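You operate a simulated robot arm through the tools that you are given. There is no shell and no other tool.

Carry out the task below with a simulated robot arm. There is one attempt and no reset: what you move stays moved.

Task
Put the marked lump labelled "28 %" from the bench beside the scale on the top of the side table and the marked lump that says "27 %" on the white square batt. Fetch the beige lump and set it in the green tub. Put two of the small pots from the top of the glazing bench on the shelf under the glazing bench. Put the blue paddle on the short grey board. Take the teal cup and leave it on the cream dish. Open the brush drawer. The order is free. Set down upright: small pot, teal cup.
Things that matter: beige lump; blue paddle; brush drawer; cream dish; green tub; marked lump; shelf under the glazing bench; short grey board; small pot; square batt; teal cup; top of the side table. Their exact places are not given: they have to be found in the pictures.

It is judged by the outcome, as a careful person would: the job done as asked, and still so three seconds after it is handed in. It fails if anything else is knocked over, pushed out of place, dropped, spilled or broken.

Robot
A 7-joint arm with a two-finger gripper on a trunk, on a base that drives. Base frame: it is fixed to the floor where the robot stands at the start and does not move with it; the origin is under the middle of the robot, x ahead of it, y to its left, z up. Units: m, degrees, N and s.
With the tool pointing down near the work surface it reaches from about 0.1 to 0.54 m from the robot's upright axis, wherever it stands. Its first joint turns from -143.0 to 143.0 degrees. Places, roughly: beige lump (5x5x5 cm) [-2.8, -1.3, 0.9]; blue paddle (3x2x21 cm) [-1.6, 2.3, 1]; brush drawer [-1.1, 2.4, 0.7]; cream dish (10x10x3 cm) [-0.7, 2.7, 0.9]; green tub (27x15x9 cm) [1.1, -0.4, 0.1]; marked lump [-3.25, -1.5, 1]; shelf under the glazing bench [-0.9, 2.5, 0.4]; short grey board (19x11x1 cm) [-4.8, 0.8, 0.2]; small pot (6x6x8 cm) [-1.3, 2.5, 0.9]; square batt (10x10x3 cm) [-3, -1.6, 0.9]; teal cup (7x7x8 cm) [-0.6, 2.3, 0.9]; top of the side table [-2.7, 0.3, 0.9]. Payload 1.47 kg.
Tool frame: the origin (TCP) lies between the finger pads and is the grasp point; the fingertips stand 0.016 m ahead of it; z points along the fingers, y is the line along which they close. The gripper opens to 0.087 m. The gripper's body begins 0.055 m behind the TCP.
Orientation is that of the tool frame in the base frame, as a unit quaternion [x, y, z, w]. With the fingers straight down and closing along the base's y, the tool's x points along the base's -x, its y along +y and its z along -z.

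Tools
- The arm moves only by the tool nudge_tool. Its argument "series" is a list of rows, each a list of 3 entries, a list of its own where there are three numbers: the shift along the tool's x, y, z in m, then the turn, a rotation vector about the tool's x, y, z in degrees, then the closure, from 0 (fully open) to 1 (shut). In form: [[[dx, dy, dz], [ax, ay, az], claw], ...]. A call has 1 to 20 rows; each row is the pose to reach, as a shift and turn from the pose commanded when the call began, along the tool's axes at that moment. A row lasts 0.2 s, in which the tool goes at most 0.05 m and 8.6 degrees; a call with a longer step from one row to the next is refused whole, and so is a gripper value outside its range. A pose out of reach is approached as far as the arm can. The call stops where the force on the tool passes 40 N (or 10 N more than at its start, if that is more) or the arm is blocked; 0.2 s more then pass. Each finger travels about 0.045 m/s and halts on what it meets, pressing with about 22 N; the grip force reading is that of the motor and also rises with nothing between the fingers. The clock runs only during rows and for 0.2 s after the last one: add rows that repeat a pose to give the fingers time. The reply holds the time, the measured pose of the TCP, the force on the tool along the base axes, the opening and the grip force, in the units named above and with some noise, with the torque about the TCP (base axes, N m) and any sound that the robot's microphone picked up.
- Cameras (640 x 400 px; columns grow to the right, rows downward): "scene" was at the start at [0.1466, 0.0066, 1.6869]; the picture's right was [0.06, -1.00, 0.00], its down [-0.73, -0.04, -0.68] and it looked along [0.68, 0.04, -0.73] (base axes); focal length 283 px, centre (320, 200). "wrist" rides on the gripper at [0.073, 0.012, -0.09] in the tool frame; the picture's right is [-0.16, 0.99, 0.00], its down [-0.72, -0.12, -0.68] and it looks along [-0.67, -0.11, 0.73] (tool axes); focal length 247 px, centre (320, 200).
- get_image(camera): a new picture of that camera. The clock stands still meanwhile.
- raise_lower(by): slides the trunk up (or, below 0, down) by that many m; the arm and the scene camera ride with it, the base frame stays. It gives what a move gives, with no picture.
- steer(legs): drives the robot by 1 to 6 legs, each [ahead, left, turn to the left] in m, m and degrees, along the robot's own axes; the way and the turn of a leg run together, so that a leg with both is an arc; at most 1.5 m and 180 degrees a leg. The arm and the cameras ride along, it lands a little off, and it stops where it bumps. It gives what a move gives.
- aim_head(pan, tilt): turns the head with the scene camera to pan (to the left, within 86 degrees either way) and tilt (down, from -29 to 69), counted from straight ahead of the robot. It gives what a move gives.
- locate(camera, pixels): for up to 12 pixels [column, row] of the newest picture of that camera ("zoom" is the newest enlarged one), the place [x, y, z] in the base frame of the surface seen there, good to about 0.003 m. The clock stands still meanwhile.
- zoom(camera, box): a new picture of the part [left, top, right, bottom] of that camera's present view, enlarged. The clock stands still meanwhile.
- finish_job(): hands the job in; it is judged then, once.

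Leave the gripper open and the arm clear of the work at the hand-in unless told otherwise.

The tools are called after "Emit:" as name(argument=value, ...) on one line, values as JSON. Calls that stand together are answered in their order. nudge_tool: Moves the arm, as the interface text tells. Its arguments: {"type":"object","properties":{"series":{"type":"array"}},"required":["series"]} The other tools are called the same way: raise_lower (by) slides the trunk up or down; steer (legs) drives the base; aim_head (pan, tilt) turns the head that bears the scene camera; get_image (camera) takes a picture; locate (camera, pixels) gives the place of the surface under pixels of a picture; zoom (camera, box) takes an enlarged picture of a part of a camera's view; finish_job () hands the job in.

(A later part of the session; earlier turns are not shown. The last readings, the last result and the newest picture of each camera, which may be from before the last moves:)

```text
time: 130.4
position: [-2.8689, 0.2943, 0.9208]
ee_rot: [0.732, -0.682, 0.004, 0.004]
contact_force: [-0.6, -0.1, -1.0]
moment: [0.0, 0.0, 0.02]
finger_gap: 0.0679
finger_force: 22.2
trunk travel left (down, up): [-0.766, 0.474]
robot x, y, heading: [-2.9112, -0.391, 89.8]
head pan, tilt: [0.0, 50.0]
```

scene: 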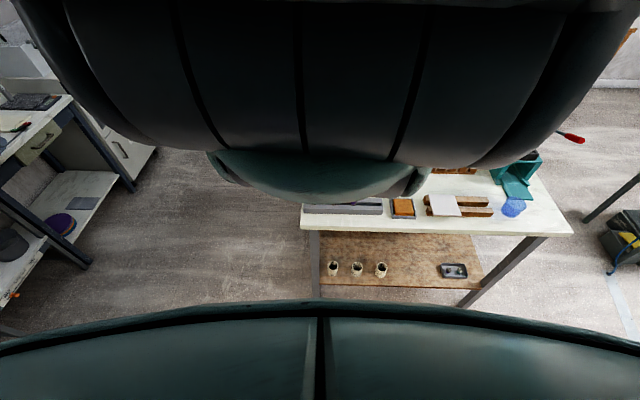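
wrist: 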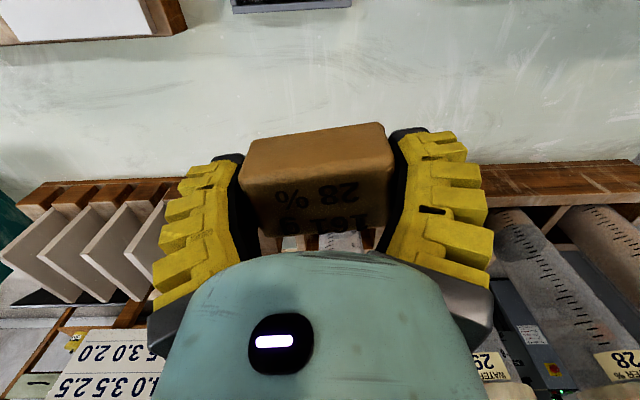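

Emit:
raise_lower(by=-0.002)

Emit:
nudge_tool(series=[[[0, 0, 0], [0, 0, 0], 0.2], [[0, 0, 0], [0, 0, 0], 0], [[0, 0, 0], [0, 0, 0], 0], [[0, 0, 0], [0, 0, 0], 0]])

Emit:
raise_lower(by=0.18)

Emit:
get_image(camera="wrist")

```text
time: 130.9
position: [-2.8692, 0.2955, 0.92]
ee_rot: [0.732, -0.681, 0.003, 0.003]
contact_force: [0.2, -4.7, 11.1]
moment: [0.18, -0.11, -0.04]
finger_gap: 0.068
finger_force: 21.7
trunk travel left (down, up): [-0.764, 0.476]
robot x, y, heading: [-2.9163, -0.3887, 89.6]
head pan, tilt: [0.0, 50.0]
```

```text
time: 131.9
position: [-2.8697, 0.2959, 0.9197]
ee_rot: [0.732, -0.681, 0.004, 0.005]
contact_force: [0.9, 0.1, -0.1]
moment: [0.04, -0.02, -0.01]
finger_gap: 0.0872
finger_force: 0.0
trunk travel left (down, up): [-0.764, 0.476]
robot x, y, heading: [-2.9145, -0.3901, 89.9]
head pan, tilt: [0.0, 50.0]
```

```text
time: 133.9
position: [-2.8693, 0.2945, 1.0998]
ee_rot: [0.732, -0.681, 0.003, 0.005]
contact_force: [-0.6, 0.1, 0.0]
moment: [0.0, 0.02, -0.03]
finger_gap: 0.0871
finger_force: 0.1
trunk travel left (down, up): [-0.944, 0.296]
robot x, y, heading: [-2.9092, -0.3888, 89.9]
head pan, tilt: [0.0, 50.0]
```

```text
taken
```

wrist: 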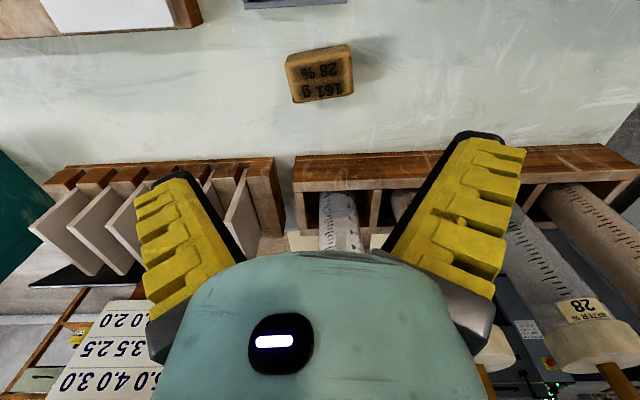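

The "28 %" block is on the side table. Next the beige ball: back off 0.25 m, turn 180° back to the bench and shift 0.12 m left.

Emit:
steer(legs=[[-0.25, 0, 0], [0, 0, -90], [0, 0, -90], [0, 0.12, 0]])

Emit:
get_image(camera="wrist")

Emit:
aim_head(pan=0, tilt=38)

Emit:
get_image(camera="scene")

```text
time: 141.5
position: [-2.3941, -1.1014, 1.1001]
ee_rot: [0.291, 0.957, 0.014, 0.001]
contact_force: [5.7, 10.9, 3.4]
moment: [-0.32, 0.15, 0.06]
finger_gap: 0.0788
finger_force: 0.0
trunk travel left (down, up): [-0.944, 0.296]
robot x, y, heading: [-2.9146, -0.6442, -40.0]
head pan, tilt: [0.0, 50.0]
stopped in leg 3: the force on the tool passed its limit at 64 N (the readings are from after the stop); the commanded pose is now the measured one
```

```text
taken
```

wrist: 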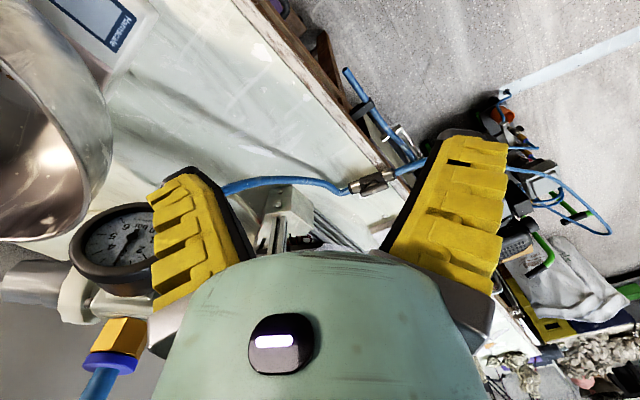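

```text
time: 142.2
position: [-2.3959, -1.1029, 1.1016]
ee_rot: [0.293, 0.956, 0.012, 0.001]
contact_force: [9.4, 12.8, 4.6]
moment: [-0.42, 0.22, 0.2]
finger_gap: 0.0753
finger_force: 0.1
trunk travel left (down, up): [-0.944, 0.296]
robot x, y, heading: [-2.9139, -0.6472, -39.9]
head pan, tilt: [0.0, 38.0]
```

```text
taken
```

scene: 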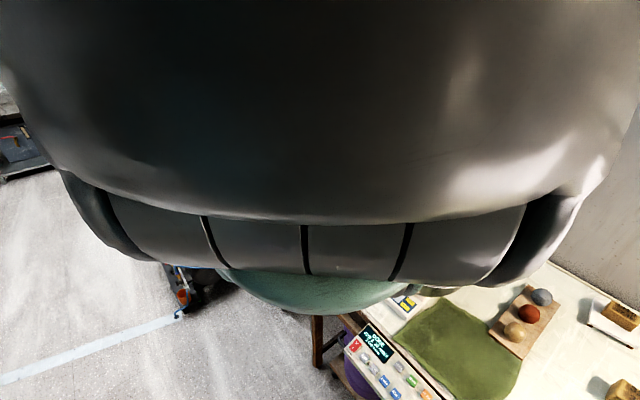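

The finger bumped a pressure-gauge fitting on the bench during the turn. I'll reverse the turn at once and inspect.

Emit:
steer(legs=[[0, 0, 15]])

Emit:
get_image(camera="wrist")

Emit:
locate(camera="wrist", pixels=[[120, 245], [370, 180], [270, 180], [285, 205], [100, 320], [90, 290]])

```text
time: 143.5
position: [-2.2974, -0.9552, 1.0993]
ee_rot: [0.166, 0.986, 0.011, 0.0]
contact_force: [0.3, -0.1, -0.1]
moment: [-0.02, 0.01, -0.02]
finger_gap: 0.0872
finger_force: 0.0
trunk travel left (down, up): [-0.944, 0.296]
robot x, y, heading: [-2.9112, -0.6459, -24.9]
head pan, tilt: [0.0, 38.0]
```

```text
taken
```

wrist: 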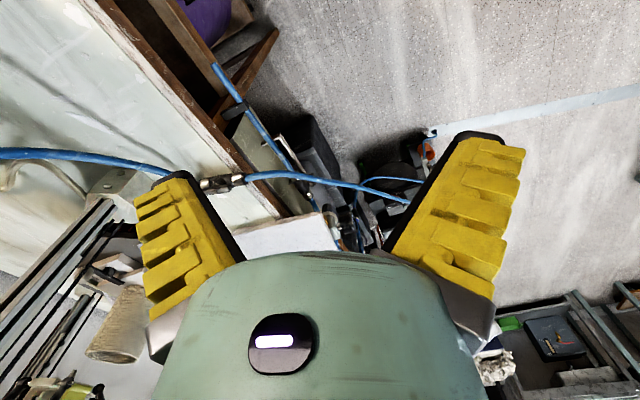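

```text
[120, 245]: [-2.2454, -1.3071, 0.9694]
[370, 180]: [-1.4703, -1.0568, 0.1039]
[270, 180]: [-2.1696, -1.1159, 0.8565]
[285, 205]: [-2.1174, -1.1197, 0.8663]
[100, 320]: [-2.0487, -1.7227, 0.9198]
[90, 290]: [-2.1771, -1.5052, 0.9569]
```

The robot is clear now. I'll move away from the bench (left 0.23, back 0.1) before turning back, then look at the gauge.

Emit:
steer(legs=[[0, 0.2, 0], [-0.12, 0, 0], [0, 0, -30]])

Emit:
get_image(camera="wrist")

Emit:
aim_head(pan=0, tilt=50)

Emit:
get_image(camera="scene")

```text
time: 147.4
position: [-2.5572, -0.9894, 1.1024]
ee_rot: [0.413, 0.911, 0.01, 0.002]
contact_force: [0.3, 0.9, 0.0]
moment: [0.0, 0.01, -0.01]
finger_gap: 0.087
finger_force: 0.1
trunk travel left (down, up): [-0.944, 0.296]
robot x, y, heading: [-2.9406, -0.4162, -54.6]
head pan, tilt: [0.0, 38.0]
```

```text
taken
```

wrist: 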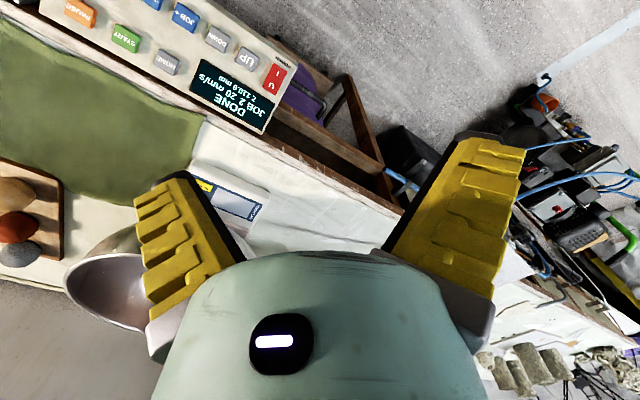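

```text
time: 148.2
position: [-2.5582, -0.9891, 1.1017]
ee_rot: [0.412, 0.911, 0.011, 0.002]
contact_force: [-0.8, 0.7, 0.4]
moment: [-0.02, -0.01, 0.01]
finger_gap: 0.0872
finger_force: 0.1
trunk travel left (down, up): [-0.944, 0.296]
robot x, y, heading: [-2.9375, -0.4162, -54.7]
head pan, tilt: [0.0, 50.0]
```

```text
taken
```

scene: 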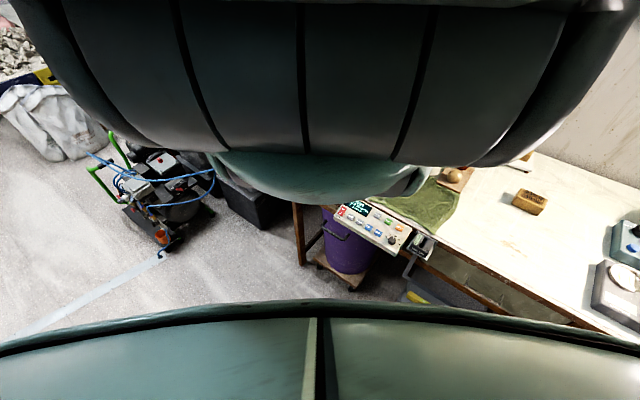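

Emit:
steer(legs=[[0, 0, -35]])

Emit:
get_image(camera="wrist")

Emit:
get_image(camera="scene")

```text
time: 150.2
position: [-2.9584, -1.1047, 1.1013]
ee_rot: [0.668, 0.744, 0.01, 0.005]
contact_force: [-0.7, -0.3, 0.5]
moment: [0.02, 0.0, -0.01]
finger_gap: 0.0871
finger_force: 0.1
trunk travel left (down, up): [-0.944, 0.296]
robot x, y, heading: [-2.9388, -0.4152, -89.6]
head pan, tilt: [0.0, 50.0]
```

```text
taken
```

wrist: 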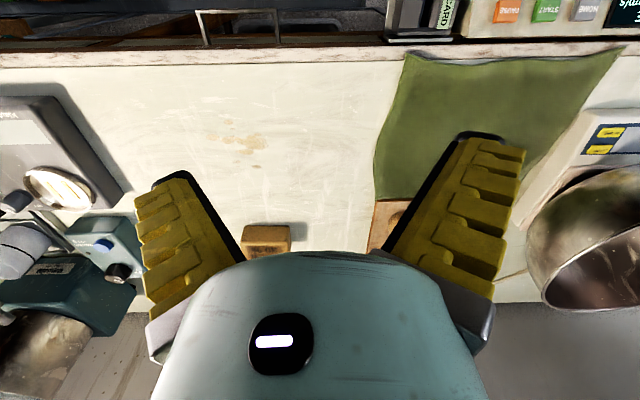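

```text
taken
```

scene: 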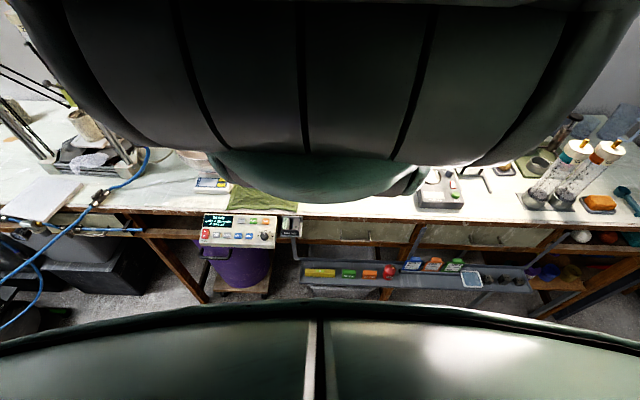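

Emit:
zoom(camera="scene", box=[0, 60, 224, 200])

Emit:
steer(legs=[[0, -0.2, 0], [0.2, 0, 0]])

Emit:
get_image(camera="scene")

Emit:
zoom(camera="scene", box=[0, 120, 256, 280])

```text
2.86 times, centred on (112, 130) of scene
```

zoom: 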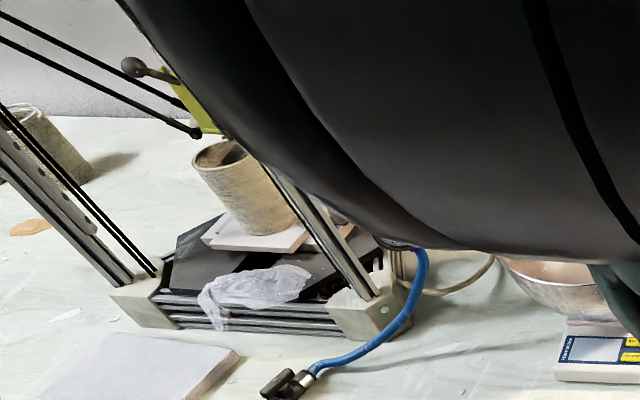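

```text
time: 153.1
position: [-3.1554, -1.308, 1.101]
ee_rot: [0.669, 0.744, 0.01, 0.005]
contact_force: [-0.5, -0.7, 0.1]
moment: [0.03, -0.03, 0.0]
finger_gap: 0.0873
finger_force: 0.0
trunk travel left (down, up): [-0.944, 0.296]
robot x, y, heading: [-3.1354, -0.6166, -89.4]
head pan, tilt: [0.0, 50.0]
```

```text
taken
```

scene: 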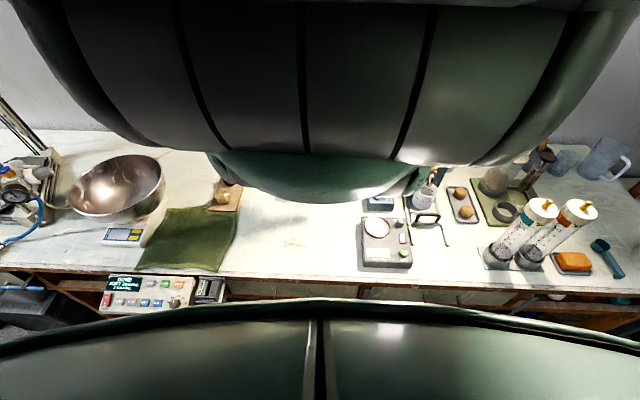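

```text
2.50 times, centred on (128, 200) of scene
```

zoom: 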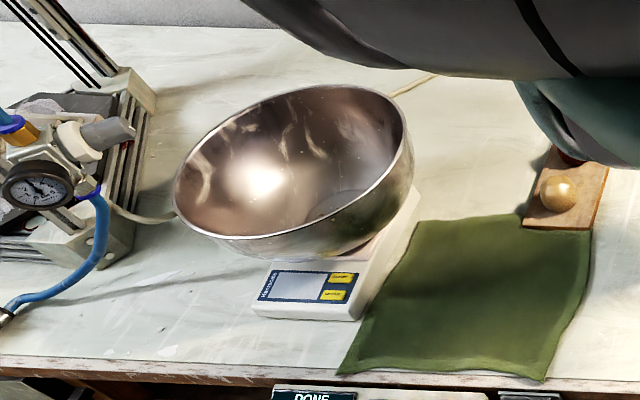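

The gauge is a fixture of the printer and looks intact. I'll level and square the tool, then shift 0.32 m left toward the beige ball at scene (223,198).

Emit:
nudge_tool(series=[[[0, 0, 0], [1.24, -0.34, 6], 0], [[0, 0, 0], [1.24, -0.34, 6], 0]])

Emit:
locate(camera="scene", pixels=[[223, 198], [165, 188], [150, 210], [229, 190], [22, 205], [12, 196]])

Emit:
steer(legs=[[0, 0.3, 0]])

Emit:
get_image(camera="wrist")

```text
time: 153.7
position: [-3.1552, -1.3082, 1.102]
ee_rot: [0.706, 0.708, 0.0, -0.001]
contact_force: [0.2, -0.2, -0.1]
moment: [0.02, 0.0, -0.02]
finger_gap: 0.0871
finger_force: 0.1
trunk travel left (down, up): [-0.944, 0.296]
robot x, y, heading: [-3.1388, -0.6183, -89.7]
head pan, tilt: [0.0, 50.0]
```

```text
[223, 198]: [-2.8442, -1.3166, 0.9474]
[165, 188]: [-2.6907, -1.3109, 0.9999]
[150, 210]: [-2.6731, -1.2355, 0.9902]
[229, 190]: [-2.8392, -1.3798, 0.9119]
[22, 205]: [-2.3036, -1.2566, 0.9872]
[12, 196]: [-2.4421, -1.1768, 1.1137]
```

```text
time: 155.7
position: [-2.8575, -1.307, 1.1016]
ee_rot: [0.707, 0.707, -0.001, -0.001]
contact_force: [0.8, -0.8, 0.5]
moment: [0.0, 0.0, 0.0]
finger_gap: 0.0871
finger_force: 0.0
trunk travel left (down, up): [-0.944, 0.296]
robot x, y, heading: [-2.8412, -0.6184, -89.6]
head pan, tilt: [0.0, 50.0]
```

```text
taken
```

wrist: 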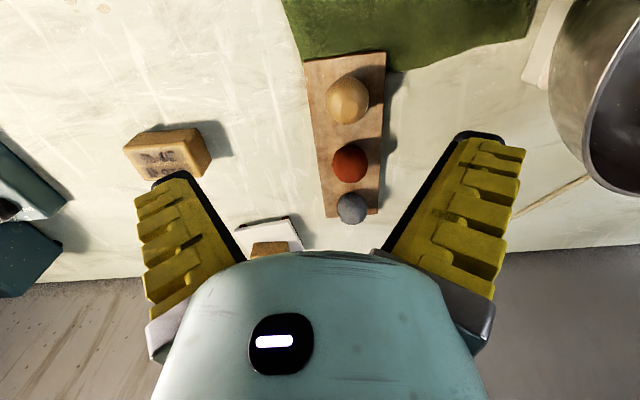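

Emit:
locate(camera="wrist", pixels=[[348, 100], [348, 115], [348, 88], [328, 102], [367, 102], [350, 165], [320, 120]])

```text
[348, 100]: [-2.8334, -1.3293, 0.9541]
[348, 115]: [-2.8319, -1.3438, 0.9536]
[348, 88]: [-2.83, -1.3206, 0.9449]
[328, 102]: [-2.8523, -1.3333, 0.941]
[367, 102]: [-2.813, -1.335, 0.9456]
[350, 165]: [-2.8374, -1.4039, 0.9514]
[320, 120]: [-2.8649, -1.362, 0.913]
```

Ball centre ≈(−2.832, −1.335, 0.934). Align over it: drive 2.8 cm ahead, shift tool 2.5 cm sideways, then lower.

Emit:
steer(legs=[[0.028, 0, 0]])

Emit:
nudge_tool(series=[[[0, 0.025, 0], [0, 0, 0], 0], [[0, 0.025, 0], [0, 0, 0], 0]])

Emit:
raise_lower(by=-0.11)

Emit:
get_image(camera="wrist")

```text
time: 156.5
position: [-2.8575, -1.3343, 1.1006]
ee_rot: [0.707, 0.707, -0.001, 0.0]
contact_force: [-1.2, -0.3, 0.9]
moment: [-0.03, 0.01, -0.03]
finger_gap: 0.0868
finger_force: 0.0
trunk travel left (down, up): [-0.944, 0.296]
robot x, y, heading: [-2.8429, -0.6423, -89.8]
head pan, tilt: [0.0, 50.0]
```

```text
time: 157.1
position: [-2.8308, -1.3339, 1.0989]
ee_rot: [0.707, 0.707, 0.0, -0.001]
contact_force: [0.2, -0.7, -0.2]
moment: [0.02, 0.03, 0.01]
finger_gap: 0.0871
finger_force: 0.1
trunk travel left (down, up): [-0.944, 0.296]
robot x, y, heading: [-2.8424, -0.6463, -89.5]
head pan, tilt: [0.0, 50.0]
```

```text
time: 158.6
position: [-2.8312, -1.3334, 0.9907]
ee_rot: [0.706, 0.708, -0.001, -0.001]
contact_force: [0.3, 0.0, -1.0]
moment: [-0.02, -0.01, 0.0]
finger_gap: 0.0874
finger_force: 0.0
trunk travel left (down, up): [-0.834, 0.406]
robot x, y, heading: [-2.8408, -0.6422, -89.6]
head pan, tilt: [0.0, 50.0]
```

```text
taken
```

wrist: 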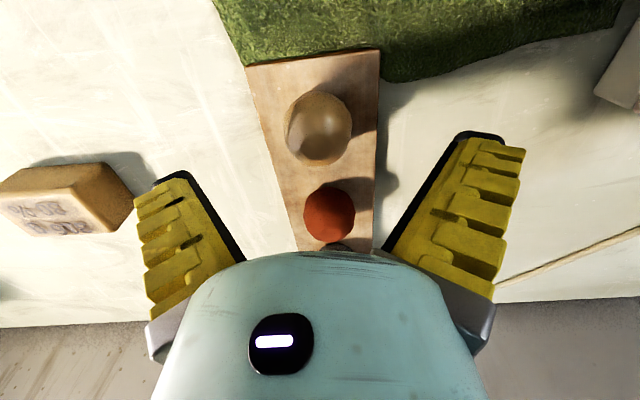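

Ball is centred. Lower 5.6 cm and grip.

Emit:
raise_lower(by=-0.057)

Emit:
nudge_tool(series=[[[0, 0, 0], [0, 0, 0], 0.2], [[0, 0, 0], [0, 0, 0], 0.4], [[0, 0, 0], [0, 0, 0], 0.6], [[0, 0, 0], [0, 0, 0], 1], [[0, 0, 0], [0, 0, 0], 1], [[0, 0, 0], [0, 0, 0], 1], [[0, 0, 0], [0, 0, 0], 1]])

Emit:
raise_lower(by=0.1)

Emit:
get_image(camera="wrist")

```text
time: 159.5
position: [-2.8315, -1.3353, 0.9339]
ee_rot: [0.707, 0.708, -0.001, -0.001]
contact_force: [1.9, -0.3, -0.2]
moment: [0.01, -0.05, 0.03]
finger_gap: 0.087
finger_force: 0.1
trunk travel left (down, up): [-0.777, 0.463]
robot x, y, heading: [-2.8391, -0.6412, -90.0]
head pan, tilt: [0.0, 50.0]
```

```text
time: 161.1
position: [-2.8321, -1.3339, 0.9343]
ee_rot: [0.706, 0.708, -0.001, 0.0]
contact_force: [-0.3, 1.7, 3.6]
moment: [-0.02, -0.03, -0.02]
finger_gap: 0.0417
finger_force: 22.0
trunk travel left (down, up): [-0.777, 0.463]
robot x, y, heading: [-2.8382, -0.6422, -89.9]
head pan, tilt: [0.0, 50.0]
```

```text
time: 162.5
position: [-2.8325, -1.3344, 1.0338]
ee_rot: [0.706, 0.708, 0.0, -0.002]
contact_force: [0.4, 0.8, -1.2]
moment: [-0.03, 0.02, 0.03]
finger_gap: 0.0408
finger_force: 22.0
trunk travel left (down, up): [-0.877, 0.363]
robot x, y, heading: [-2.8384, -0.6457, -89.8]
head pan, tilt: [0.0, 50.0]
```

```text
taken
```

wrist: 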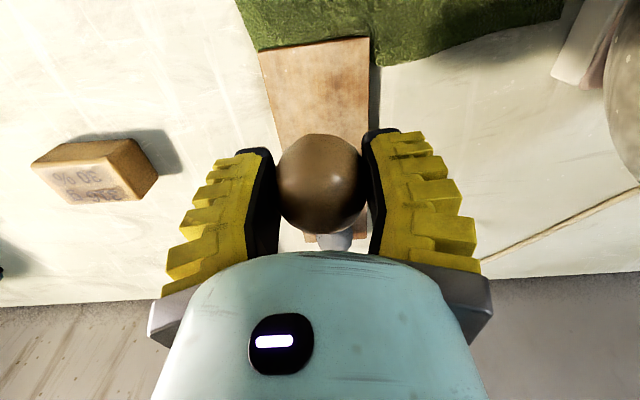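

Held. Raise, back away, step right to keep clear of the gauge, turn to heading 0 and drive back along the aisle to the start area.

Emit:
raise_lower(by=0.12)

Emit:
steer(legs=[[-0.3, 0, 0], [0, -0.12, 0], [0, 0, 90]])

Emit:
get_image(camera="scene")

```text
time: 164.0
position: [-2.8307, -1.333, 1.153]
ee_rot: [0.707, 0.707, -0.001, 0.0]
contact_force: [0.0, 0.5, -1.0]
moment: [0.0, -0.02, 0.0]
finger_gap: 0.0407
finger_force: 22.1
trunk travel left (down, up): [-0.997, 0.243]
robot x, y, heading: [-2.8391, -0.6494, -89.6]
head pan, tilt: [0.0, 50.0]
```

```text
time: 170.7
position: [-2.2709, -0.311, 1.1539]
ee_rot: [-0.019, 1.0, -0.001, 0.0]
contact_force: [-0.5, -0.5, -1.8]
moment: [0.0, -0.03, 0.0]
finger_gap: 0.0407
finger_force: 22.2
trunk travel left (down, up): [-0.997, 0.243]
robot x, y, heading: [-2.9597, -0.3441, 2.1]
head pan, tilt: [0.0, 50.0]
```

```text
taken
```

scene: 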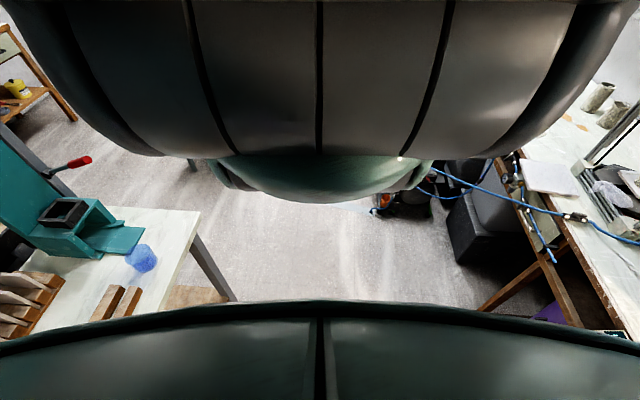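

Path ahead is clear. Drive forward past the table first, then shift left 0.15 for the aisle.

Emit:
steer(legs=[[0, 0, -2], [1.2, 0, 0], [0, 0.15, 0], [1.4, 0, 0]])

Emit:
get_image(camera="scene")

Emit:
get_image(camera="wrist")

```text
time: 184.7
position: [0.3113, -0.1377, 1.1537]
ee_rot: [-0.008, 1.0, -0.001, -0.001]
contact_force: [0.3, 0.3, -1.2]
moment: [-0.02, 0.01, 0.01]
finger_gap: 0.0402
finger_force: 22.1
trunk travel left (down, up): [-0.997, 0.243]
robot x, y, heading: [-0.3787, -0.1612, 1.3]
head pan, tilt: [0.0, 50.0]
```

```text
taken
```

scene: 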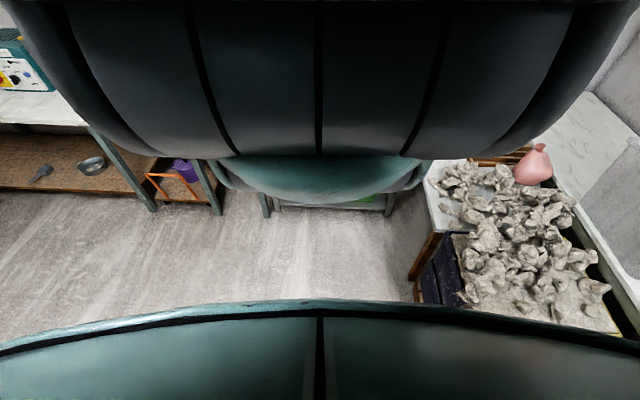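

```text
taken
```

wrist: 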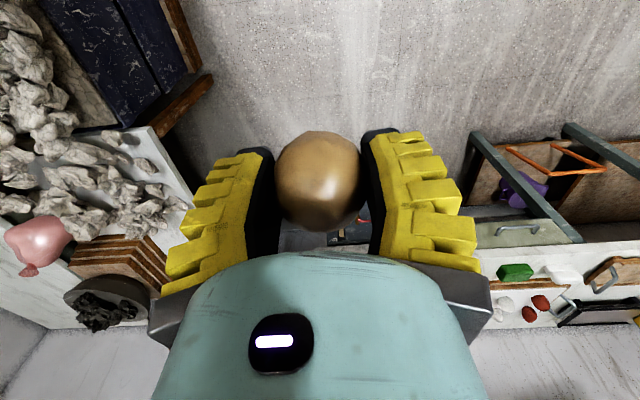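

The stand with the green tub is ahead. I'll lower the trunk 0.7 m to look under its top.

Emit:
raise_lower(by=-0.7)

Emit:
get_image(camera="scene")

Emit:
get_image(camera="wrist")

```text
refused: -0.7 is not a number from -0.4 to 0.4
```

```text
taken
```

scene: 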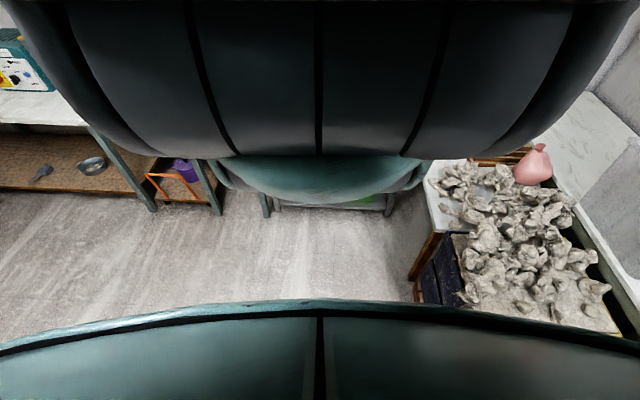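

```text
taken
```

wrist: 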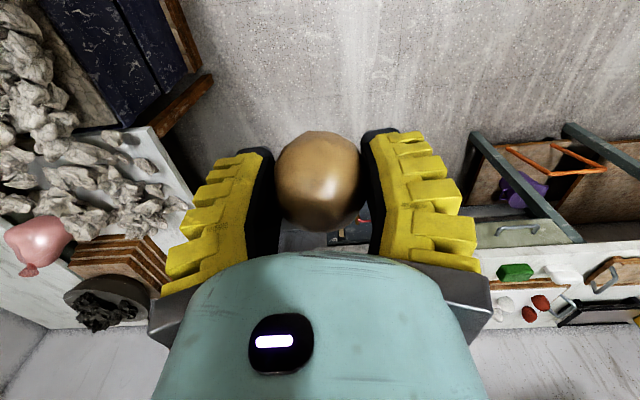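

Emit:
raise_lower(by=-0.4)

Emit:
raise_lower(by=-0.3)

Emit:
get_image(camera="scene")

Emit:
get_image(camera="wrist")

```text
time: 188.5
position: [0.3112, -0.1386, 0.7531]
ee_rot: [-0.009, 1.0, -0.001, 0.0]
contact_force: [-0.1, 0.3, -0.4]
moment: [-0.01, -0.02, -0.01]
finger_gap: 0.0401
finger_force: 22.0
trunk travel left (down, up): [-0.597, 0.643]
robot x, y, heading: [-0.3811, -0.154, 1.3]
head pan, tilt: [0.0, 50.0]
```

```text
time: 191.5
position: [0.311, -0.1386, 0.4537]
ee_rot: [-0.008, 1.0, -0.001, 0.0]
contact_force: [-0.4, 0.0, -1.4]
moment: [0.02, 0.0, -0.01]
finger_gap: 0.0402
finger_force: 22.1
trunk travel left (down, up): [-0.297, 0.943]
robot x, y, heading: [-0.3803, -0.1614, 1.2]
head pan, tilt: [0.0, 50.0]
```

```text
taken
```

scene: 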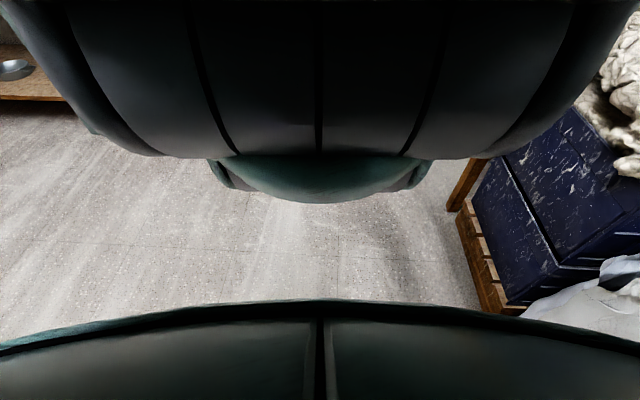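

```text
taken
```

wrist: 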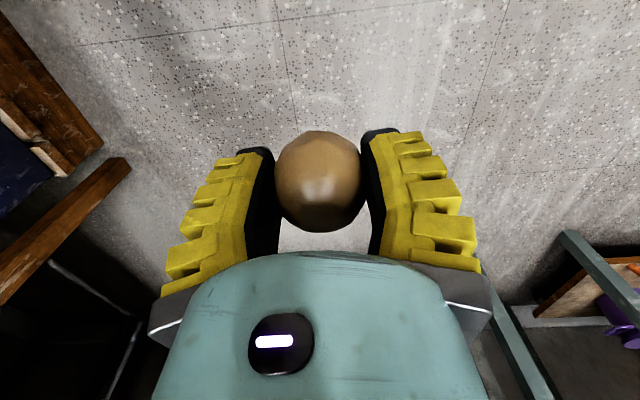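

The tub isn't visible past the arm. I'll tilt the tool forward 36° so the wrist camera looks under the stand.

Emit:
nudge_tool(series=[[[0, 0, 0], [0, -6, 0], 1], [[0, 0, 0], [0, -12, 0], 1], [[0, 0, 0], [0, -18, 0], 1], [[0, 0, 0], [0, -24, 0], 1], [[0, 0, 0], [0, -30, 0], 1], [[0, 0, 0], [0, -36, 0], 1], [[0, 0, 0], [0, -36, 0], 1]])

Emit:
get_image(camera="wrist")

Emit:
get_image(camera="scene")

```text
time: 193.1
position: [0.3085, -0.1392, 0.4513]
ee_rot: [-0.01, 0.951, 0.003, 0.308]
contact_force: [0.9, 0.1, 0.1]
moment: [0.0, -0.01, -0.01]
finger_gap: 0.0399
finger_force: 22.4
out of reach, approached as far as the arm can: row 6
trunk travel left (down, up): [-0.297, 0.943]
robot x, y, heading: [-0.3778, -0.1556, 1.4]
head pan, tilt: [0.0, 50.0]
```

```text
taken
```

wrist: 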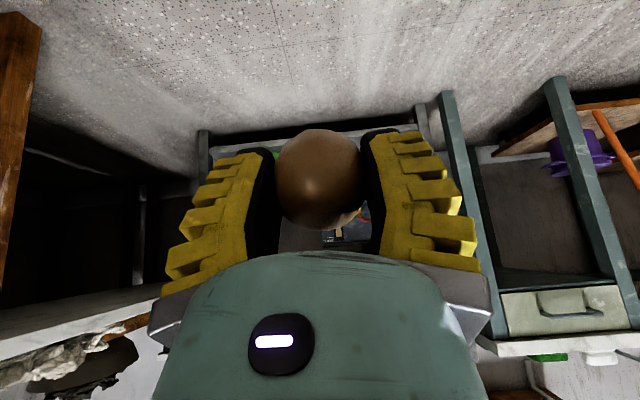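

```text
taken
```

scene: 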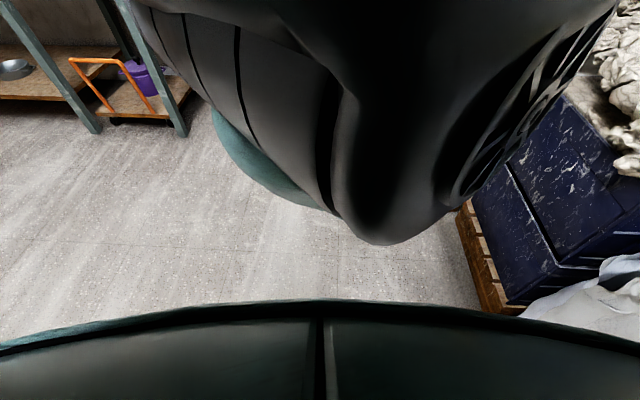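

Emit:
locate(camera="wrist", pixels=[[225, 152], [285, 152], [202, 140], [200, 180], [425, 110], [430, 140], [345, 235], [320, 128], [20, 150], [140, 240], [220, 140], [445, 105]])

Emit:
zoom(camera="wrist", box=[180, 80, 500, 280])

```text
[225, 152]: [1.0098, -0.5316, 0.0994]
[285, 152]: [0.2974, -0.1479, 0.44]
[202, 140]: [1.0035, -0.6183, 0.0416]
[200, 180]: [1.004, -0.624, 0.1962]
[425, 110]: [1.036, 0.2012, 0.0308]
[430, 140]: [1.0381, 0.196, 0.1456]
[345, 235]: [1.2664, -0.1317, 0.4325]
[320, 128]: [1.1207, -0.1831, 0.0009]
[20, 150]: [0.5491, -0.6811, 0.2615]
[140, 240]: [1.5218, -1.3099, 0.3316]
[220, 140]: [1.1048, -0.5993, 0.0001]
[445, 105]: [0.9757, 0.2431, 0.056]
```

```text
2.00 times, centred on (340, 180) of wrist
```

zoom: 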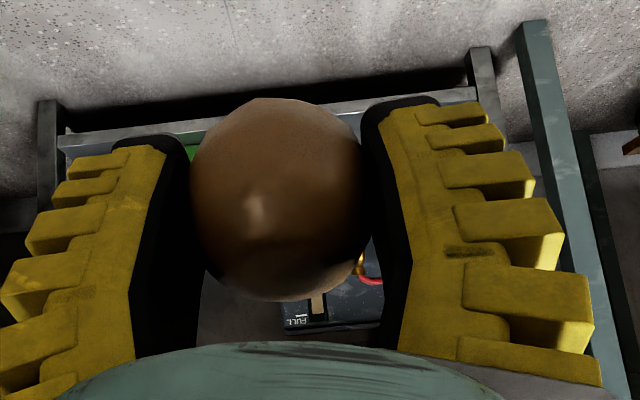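

Emit:
locate(camera="scene", pixels=[[462, 208], [475, 250], [497, 303], [490, 190], [560, 260], [530, 312], [600, 340], [465, 240]])

```text
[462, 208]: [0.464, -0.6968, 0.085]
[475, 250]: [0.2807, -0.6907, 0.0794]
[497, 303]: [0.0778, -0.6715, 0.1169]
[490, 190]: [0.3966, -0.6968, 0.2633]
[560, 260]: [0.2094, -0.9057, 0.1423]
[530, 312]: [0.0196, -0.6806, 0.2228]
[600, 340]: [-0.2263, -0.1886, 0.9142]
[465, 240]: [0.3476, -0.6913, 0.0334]
```

The lumps table edge is at y≈−0.69; the stand's front is at x≈1.0. Lower 0.13 m more, then drive to about (0.3, −0.34) with heading −9°.

Emit:
raise_lower(by=-0.13)

Emit:
steer(legs=[[0, -0.19, 0], [0.62, 0, 0], [0, 0, -10]])

Emit:
get_image(camera="wrist")

Emit:
get_image(camera="scene")

Emit:
locate(camera="wrist", pixels=[[320, 110], [270, 120], [380, 120], [320, 60], [200, 120], [450, 120], [320, 240], [280, 240]])

```text
time: 194.7
position: [0.3115, -0.1378, 0.3237]
ee_rot: [-0.009, 0.951, 0.003, 0.309]
contact_force: [0.7, -0.1, -1.0]
moment: [-0.01, -0.04, -0.02]
finger_gap: 0.0398
finger_force: 21.6
trunk travel left (down, up): [-0.167, 1.073]
robot x, y, heading: [-0.38, -0.1596, 1.1]
head pan, tilt: [0.0, 50.0]
```

```text
time: 200.0
position: [0.9246, -0.4213, 0.3237]
ee_rot: [0.069, 0.949, -0.023, 0.308]
contact_force: [-0.1, -0.3, -0.8]
moment: [-0.03, -0.01, -0.02]
finger_gap: 0.0396
finger_force: 22.4
trunk travel left (down, up): [-0.167, 1.073]
robot x, y, heading: [0.2392, -0.3272, -8.0]
head pan, tilt: [0.0, 50.0]
```

```text
taken
```

wrist: 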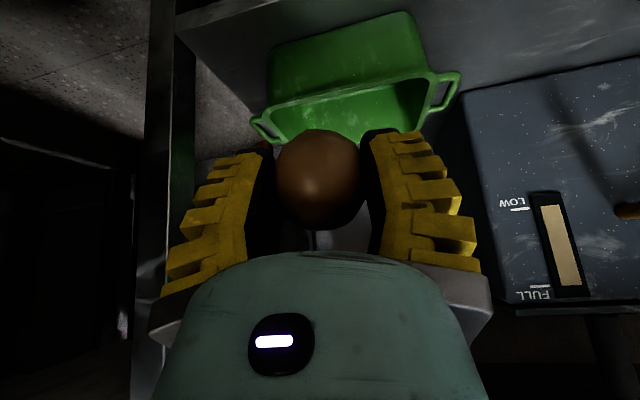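

```text
taken
```

scene: 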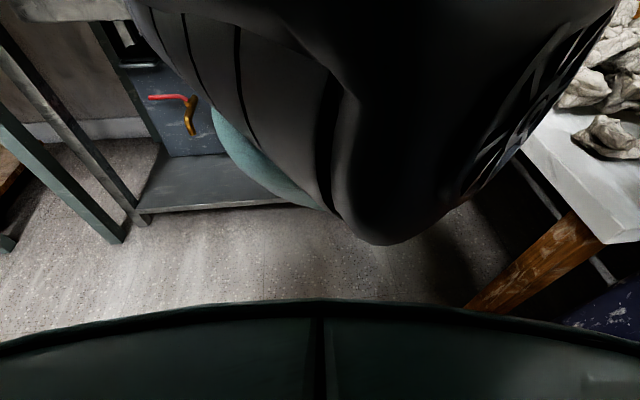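

```text
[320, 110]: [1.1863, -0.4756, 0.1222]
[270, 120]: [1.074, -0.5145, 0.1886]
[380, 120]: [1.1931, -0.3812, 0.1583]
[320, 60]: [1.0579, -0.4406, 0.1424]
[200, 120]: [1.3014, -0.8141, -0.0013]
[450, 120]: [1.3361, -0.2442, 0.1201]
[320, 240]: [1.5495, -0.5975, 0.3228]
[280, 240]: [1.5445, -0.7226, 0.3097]
```

Clear view of the tub: front rim (1.058, −0.44, 0.19), centre ≈(1.13, −0.43). I'll drive in 0.2 m with a small left trim, TCP at z 0.32 above the rim.

Emit:
steer(legs=[[0.12, 0.01, 0]])

Emit:
steer(legs=[[0.085, 0.01, 0]])

Emit:
get_image(camera="wrist")

Emit:
get_image(camera="scene")

Emit:
locate(camera="wrist", pixels=[[320, 60], [320, 20], [250, 60], [400, 60], [320, 110]])

```text
time: 201.2
position: [1.0417, -0.4298, 0.3216]
ee_rot: [0.069, 0.949, -0.023, 0.308]
contact_force: [0.1, 0.3, -0.3]
moment: [0.04, 0.03, -0.04]
finger_gap: 0.0399
finger_force: 22.2
trunk travel left (down, up): [-0.167, 1.073]
robot x, y, heading: [0.3598, -0.3378, -8.1]
head pan, tilt: [0.0, 50.0]
```

```text
time: 202.3
position: [1.1266, -0.4315, 0.3217]
ee_rot: [0.069, 0.949, -0.023, 0.307]
contact_force: [-0.9, -0.1, -2.1]
moment: [0.0, 0.0, -0.06]
finger_gap: 0.0395
finger_force: 21.7
trunk travel left (down, up): [-0.167, 1.073]
robot x, y, heading: [0.4466, -0.3321, -7.9]
head pan, tilt: [0.0, 50.0]
```

```text
taken
```

wrist: 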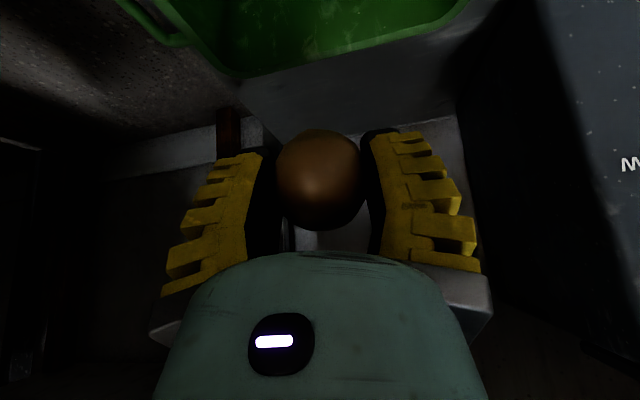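

```text
taken
```

scene: 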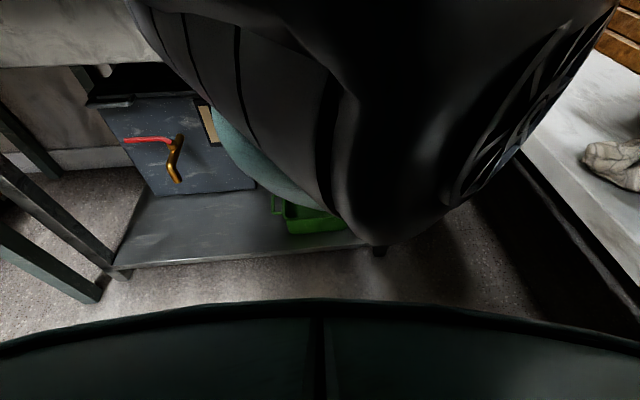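

```text
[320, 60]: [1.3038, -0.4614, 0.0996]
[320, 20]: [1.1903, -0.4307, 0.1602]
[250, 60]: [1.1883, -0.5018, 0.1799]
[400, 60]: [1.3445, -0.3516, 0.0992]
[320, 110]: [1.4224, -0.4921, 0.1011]
```

TCP is over the tub centre. Lower with the trunk in two steps.

Emit:
raise_lower(by=-0.1)

Emit:
raise_lower(by=-0.06)

Emit:
get_image(camera="wrist")

Emit:
get_image(camera="scene")

```text
time: 203.6
position: [1.129, -0.4322, 0.222]
ee_rot: [0.069, 0.949, -0.023, 0.307]
contact_force: [0.4, 0.0, -1.1]
moment: [0.01, 0.03, -0.02]
finger_gap: 0.0395
finger_force: 22.0
trunk travel left (down, up): [-0.067, 1.173]
robot x, y, heading: [0.4462, -0.3377, -8.3]
head pan, tilt: [0.0, 50.0]
```

```text
time: 204.8
position: [1.1296, -0.4416, 0.2012]
ee_rot: [0.066, 0.949, -0.031, 0.308]
contact_force: [0.3, -0.5, -1.6]
moment: [-0.01, 0.0, -0.02]
finger_gap: 0.0396
finger_force: 21.8
trunk travel left (down, up): [-0.043, 1.197]
robot x, y, heading: [0.4464, -0.3176, -8.1]
head pan, tilt: [0.0, 50.0]
stopped: the arm was blocked; the commanded pose is now the measured one
```

```text
taken
```

wrist: 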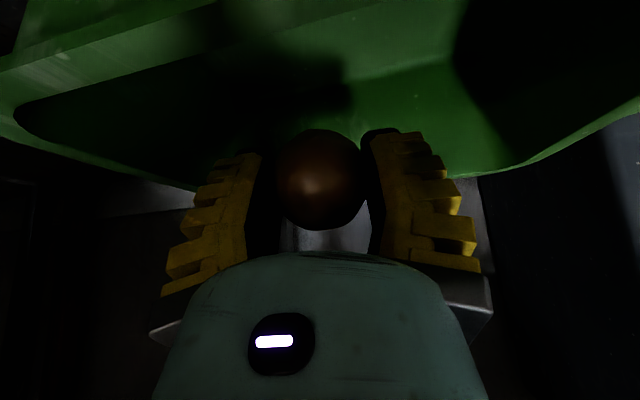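

```text
taken
```

scene: 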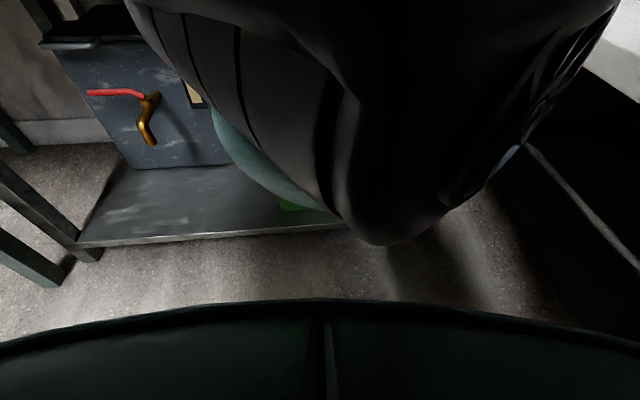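

The elbow was blocked by the lumps table. I'll raise 2.5 cm to relieve it and finish the descent with the arm instead.

Emit:
raise_lower(by=0.025)

Emit:
get_image(camera="scene")

```text
time: 205.6
position: [1.129, -0.4215, 0.2238]
ee_rot: [0.07, 0.949, -0.026, 0.308]
contact_force: [0.8, -2.0, -0.5]
moment: [0.06, 0.02, 0.04]
finger_gap: 0.0396
finger_force: 22.2
trunk travel left (down, up): [-0.068, 1.172]
robot x, y, heading: [0.4424, -0.3198, -8.1]
head pan, tilt: [0.0, 50.0]
```

```text
taken
```

scene: 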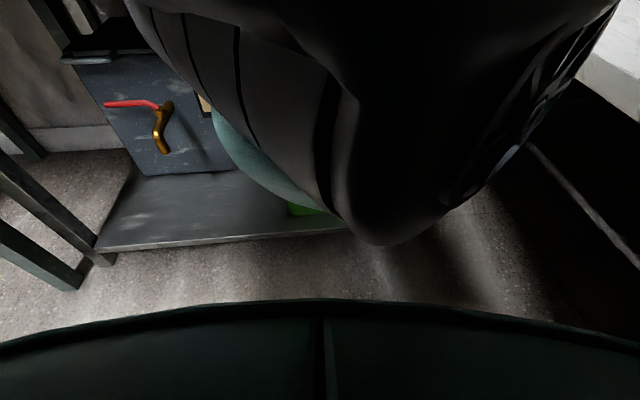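

Emit:
steer(legs=[[0, 0.03, 0]])

Emit:
nudge_tool(series=[[[0.0118, 0, 0.0162], [0, 0, 0], 1], [[0.0236, 0, 0.0324], [0, 0, 0], 1], [[0.033, 0, 0.045], [0, 0, 0], 1], [[0.033, 0, 0.045], [0, 0, 0], 1]])

Emit:
get_image(camera="wrist")

```text
time: 206.4
position: [1.1321, -0.391, 0.2236]
ee_rot: [0.069, 0.949, -0.026, 0.307]
contact_force: [0.4, -0.7, -0.8]
moment: [0.06, -0.04, 0.02]
finger_gap: 0.0395
finger_force: 22.1
trunk travel left (down, up): [-0.068, 1.172]
robot x, y, heading: [0.4526, -0.2873, -8.2]
head pan, tilt: [0.0, 50.0]
```

```text
time: 207.4
position: [1.1316, -0.3847, 0.1669]
ee_rot: [0.069, 0.949, -0.023, 0.308]
contact_force: [0.2, 0.0, -0.7]
moment: [-0.04, -0.01, 0.01]
finger_gap: 0.0396
finger_force: 22.1
trunk travel left (down, up): [-0.068, 1.172]
robot x, y, heading: [0.4541, -0.2898, -8.4]
head pan, tilt: [0.0, 50.0]
```

```text
taken
```

wrist: 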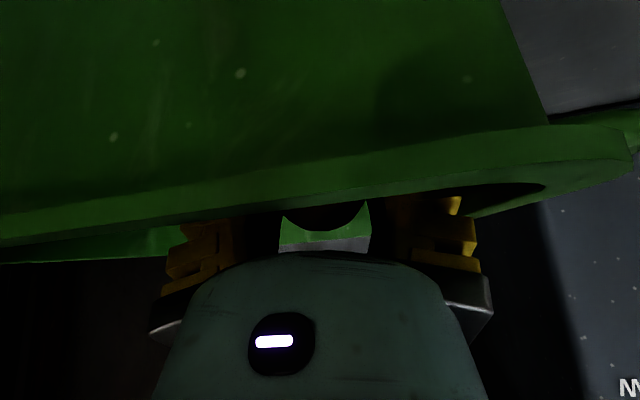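

The lump is inside the tub. Lower 2 cm more, then release.

Emit:
nudge_tool(series=[[[0.0059, 0, 0.0081], [0, 0, 0], 1], [[0.0118, 0, 0.0162], [0, 0, 0], 1], [[0.0118, 0, 0.0162], [0, 0, 0], 1]])

Emit:
nudge_tool(series=[[[0, 0, 0], [0, 0, 0], 0.5], [[0, 0, 0], [0, 0, 0], 0.4], [[0, 0, 0], [0, 0, 0], 0.3], [[0, 0, 0], [0, 0, 0], 0.3], [[0, 0, 0], [0, 0, 0], 0.3]])

Emit:
nudge_tool(series=[[[-0.0177, 0, -0.0243], [0, 0, 0], 0.3], [[-0.0354, 0, -0.0486], [0, 0, 0], 0.3], [[-0.059, 0, -0.081], [0, 0, 0], 0.3], [[-0.0708, 0, -0.0972], [0, 0, 0], 0.3]])

Emit:
get_image(camera="wrist")

```text
time: 208.2
position: [1.1329, -0.3836, 0.148]
ee_rot: [0.07, 0.949, -0.024, 0.308]
contact_force: [1.1, 0.2, -0.5]
moment: [0.01, 0.01, 0.03]
finger_gap: 0.0393
finger_force: 21.9
trunk travel left (down, up): [-0.068, 1.172]
robot x, y, heading: [0.4517, -0.2887, -8.1]
head pan, tilt: [0.0, 50.0]
```

```text
time: 209.4
position: [1.1326, -0.3842, 0.1472]
ee_rot: [0.07, 0.949, -0.023, 0.307]
contact_force: [0.6, -1.1, 0.1]
moment: [-0.01, 0.03, 0.01]
finger_gap: 0.0646
finger_force: 3.2
trunk travel left (down, up): [-0.068, 1.172]
robot x, y, heading: [0.4521, -0.2906, -8.5]
head pan, tilt: [0.0, 50.0]
```

```text
time: 210.4
position: [1.1593, -0.3908, 0.2553]
ee_rot: [0.069, 0.949, -0.025, 0.308]
contact_force: [0.8, -0.4, -0.3]
moment: [0.02, 0.07, 0.0]
finger_gap: 0.0654
finger_force: 3.7
out of reach, approached as far as the arm can: row 3, 4
trunk travel left (down, up): [-0.068, 1.172]
robot x, y, heading: [0.449, -0.2911, -8.5]
head pan, tilt: [0.0, 50.0]
```

```text
taken
```

wrist: 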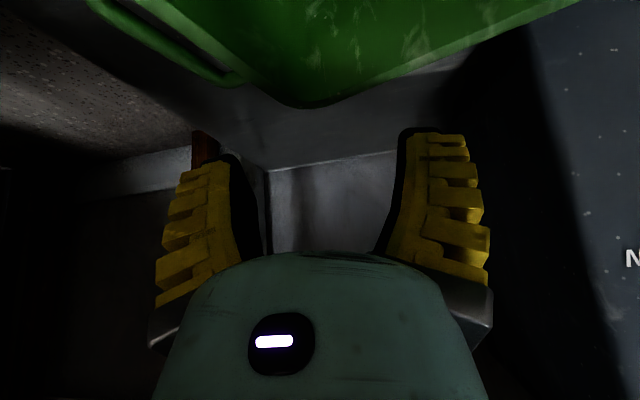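

Released. Raise slightly and back off, then check the tub.

Emit:
raise_lower(by=0.06)

Emit:
steer(legs=[[-0.24, 0, 0]])

Emit:
get_image(camera="wrist")

Emit:
get_image(camera="scene")

```text
time: 211.4
position: [1.1548, -0.3853, 0.3126]
ee_rot: [0.07, 0.949, -0.024, 0.307]
contact_force: [-0.4, 0.3, -0.4]
moment: [-0.01, 0.01, -0.01]
finger_gap: 0.0656
finger_force: 2.6
trunk travel left (down, up): [-0.128, 1.112]
robot x, y, heading: [0.4513, -0.2905, -8.0]
head pan, tilt: [0.0, 50.0]
```

```text
time: 213.2
position: [0.9217, -0.3513, 0.3152]
ee_rot: [0.069, 0.949, -0.023, 0.308]
contact_force: [0.3, -0.3, 0.3]
moment: [0.0, -0.01, 0.01]
finger_gap: 0.0652
finger_force: 3.6
trunk travel left (down, up): [-0.128, 1.112]
robot x, y, heading: [0.2157, -0.2543, -8.3]
head pan, tilt: [0.0, 50.0]
```

```text
taken
```

wrist: 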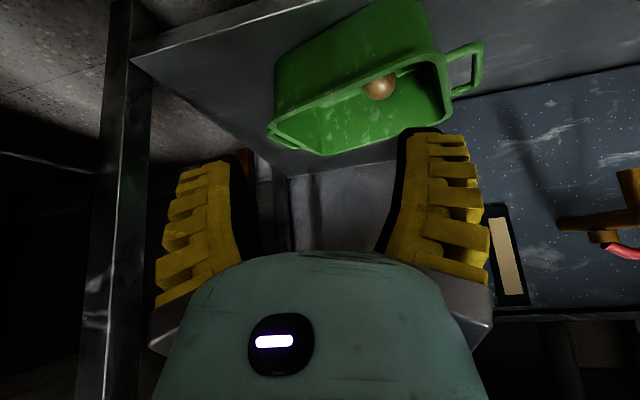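

```text
taken
```

scene: 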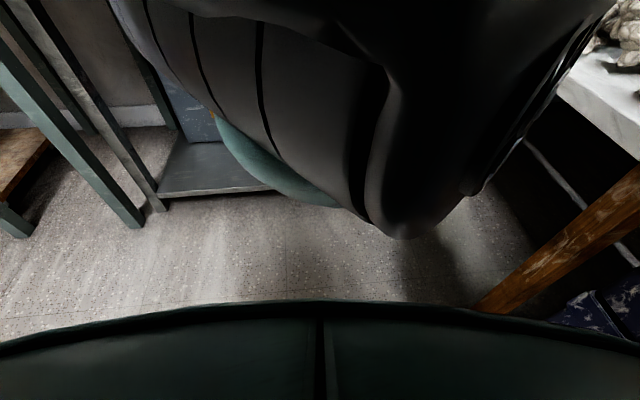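

The lump rests in the tub. I'll measure whether the tub shifted.

Emit:
locate(camera="wrist", pixels=[[300, 90], [420, 40], [340, 60], [272, 125], [440, 55], [330, 150], [430, 120], [380, 88]])

```text
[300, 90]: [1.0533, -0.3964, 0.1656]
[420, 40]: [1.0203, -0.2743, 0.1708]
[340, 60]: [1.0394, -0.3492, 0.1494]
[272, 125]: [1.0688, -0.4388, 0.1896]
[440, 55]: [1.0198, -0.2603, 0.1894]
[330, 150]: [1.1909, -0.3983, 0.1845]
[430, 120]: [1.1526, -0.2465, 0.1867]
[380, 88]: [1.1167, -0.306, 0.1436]
```

The tub slid about 7 cm toward +y while I was inside it. I'll push it gently back: first measure its right-hand end/handle and the free space there.

Emit:
locate(camera="wrist", pixels=[[478, 55], [462, 48], [460, 92], [470, 90], [545, 60], [600, 30], [485, 120], [278, 140], [300, 160], [430, 95]])

Emit:
zoom(camera="wrist", box=[240, 0, 560, 200])

```text
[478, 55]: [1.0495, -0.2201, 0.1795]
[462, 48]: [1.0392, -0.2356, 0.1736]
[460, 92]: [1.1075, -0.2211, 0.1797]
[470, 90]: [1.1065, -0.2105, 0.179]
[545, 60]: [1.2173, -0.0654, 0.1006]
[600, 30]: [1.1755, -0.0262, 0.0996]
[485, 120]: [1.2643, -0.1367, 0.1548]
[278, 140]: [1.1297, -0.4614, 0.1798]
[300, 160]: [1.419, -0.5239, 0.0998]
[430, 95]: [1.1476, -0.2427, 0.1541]
```

```text
2.00 times, centred on (400, 100) of wrist
```

zoom: 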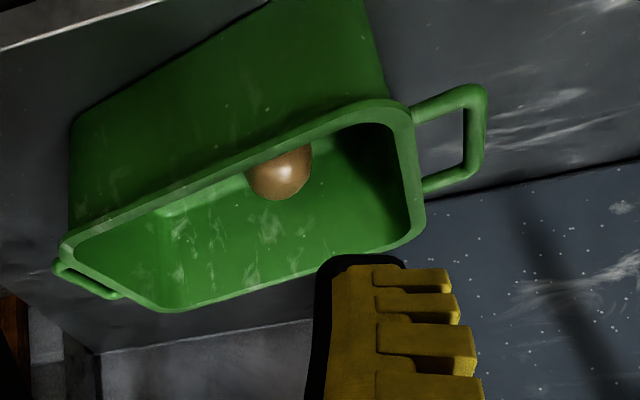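

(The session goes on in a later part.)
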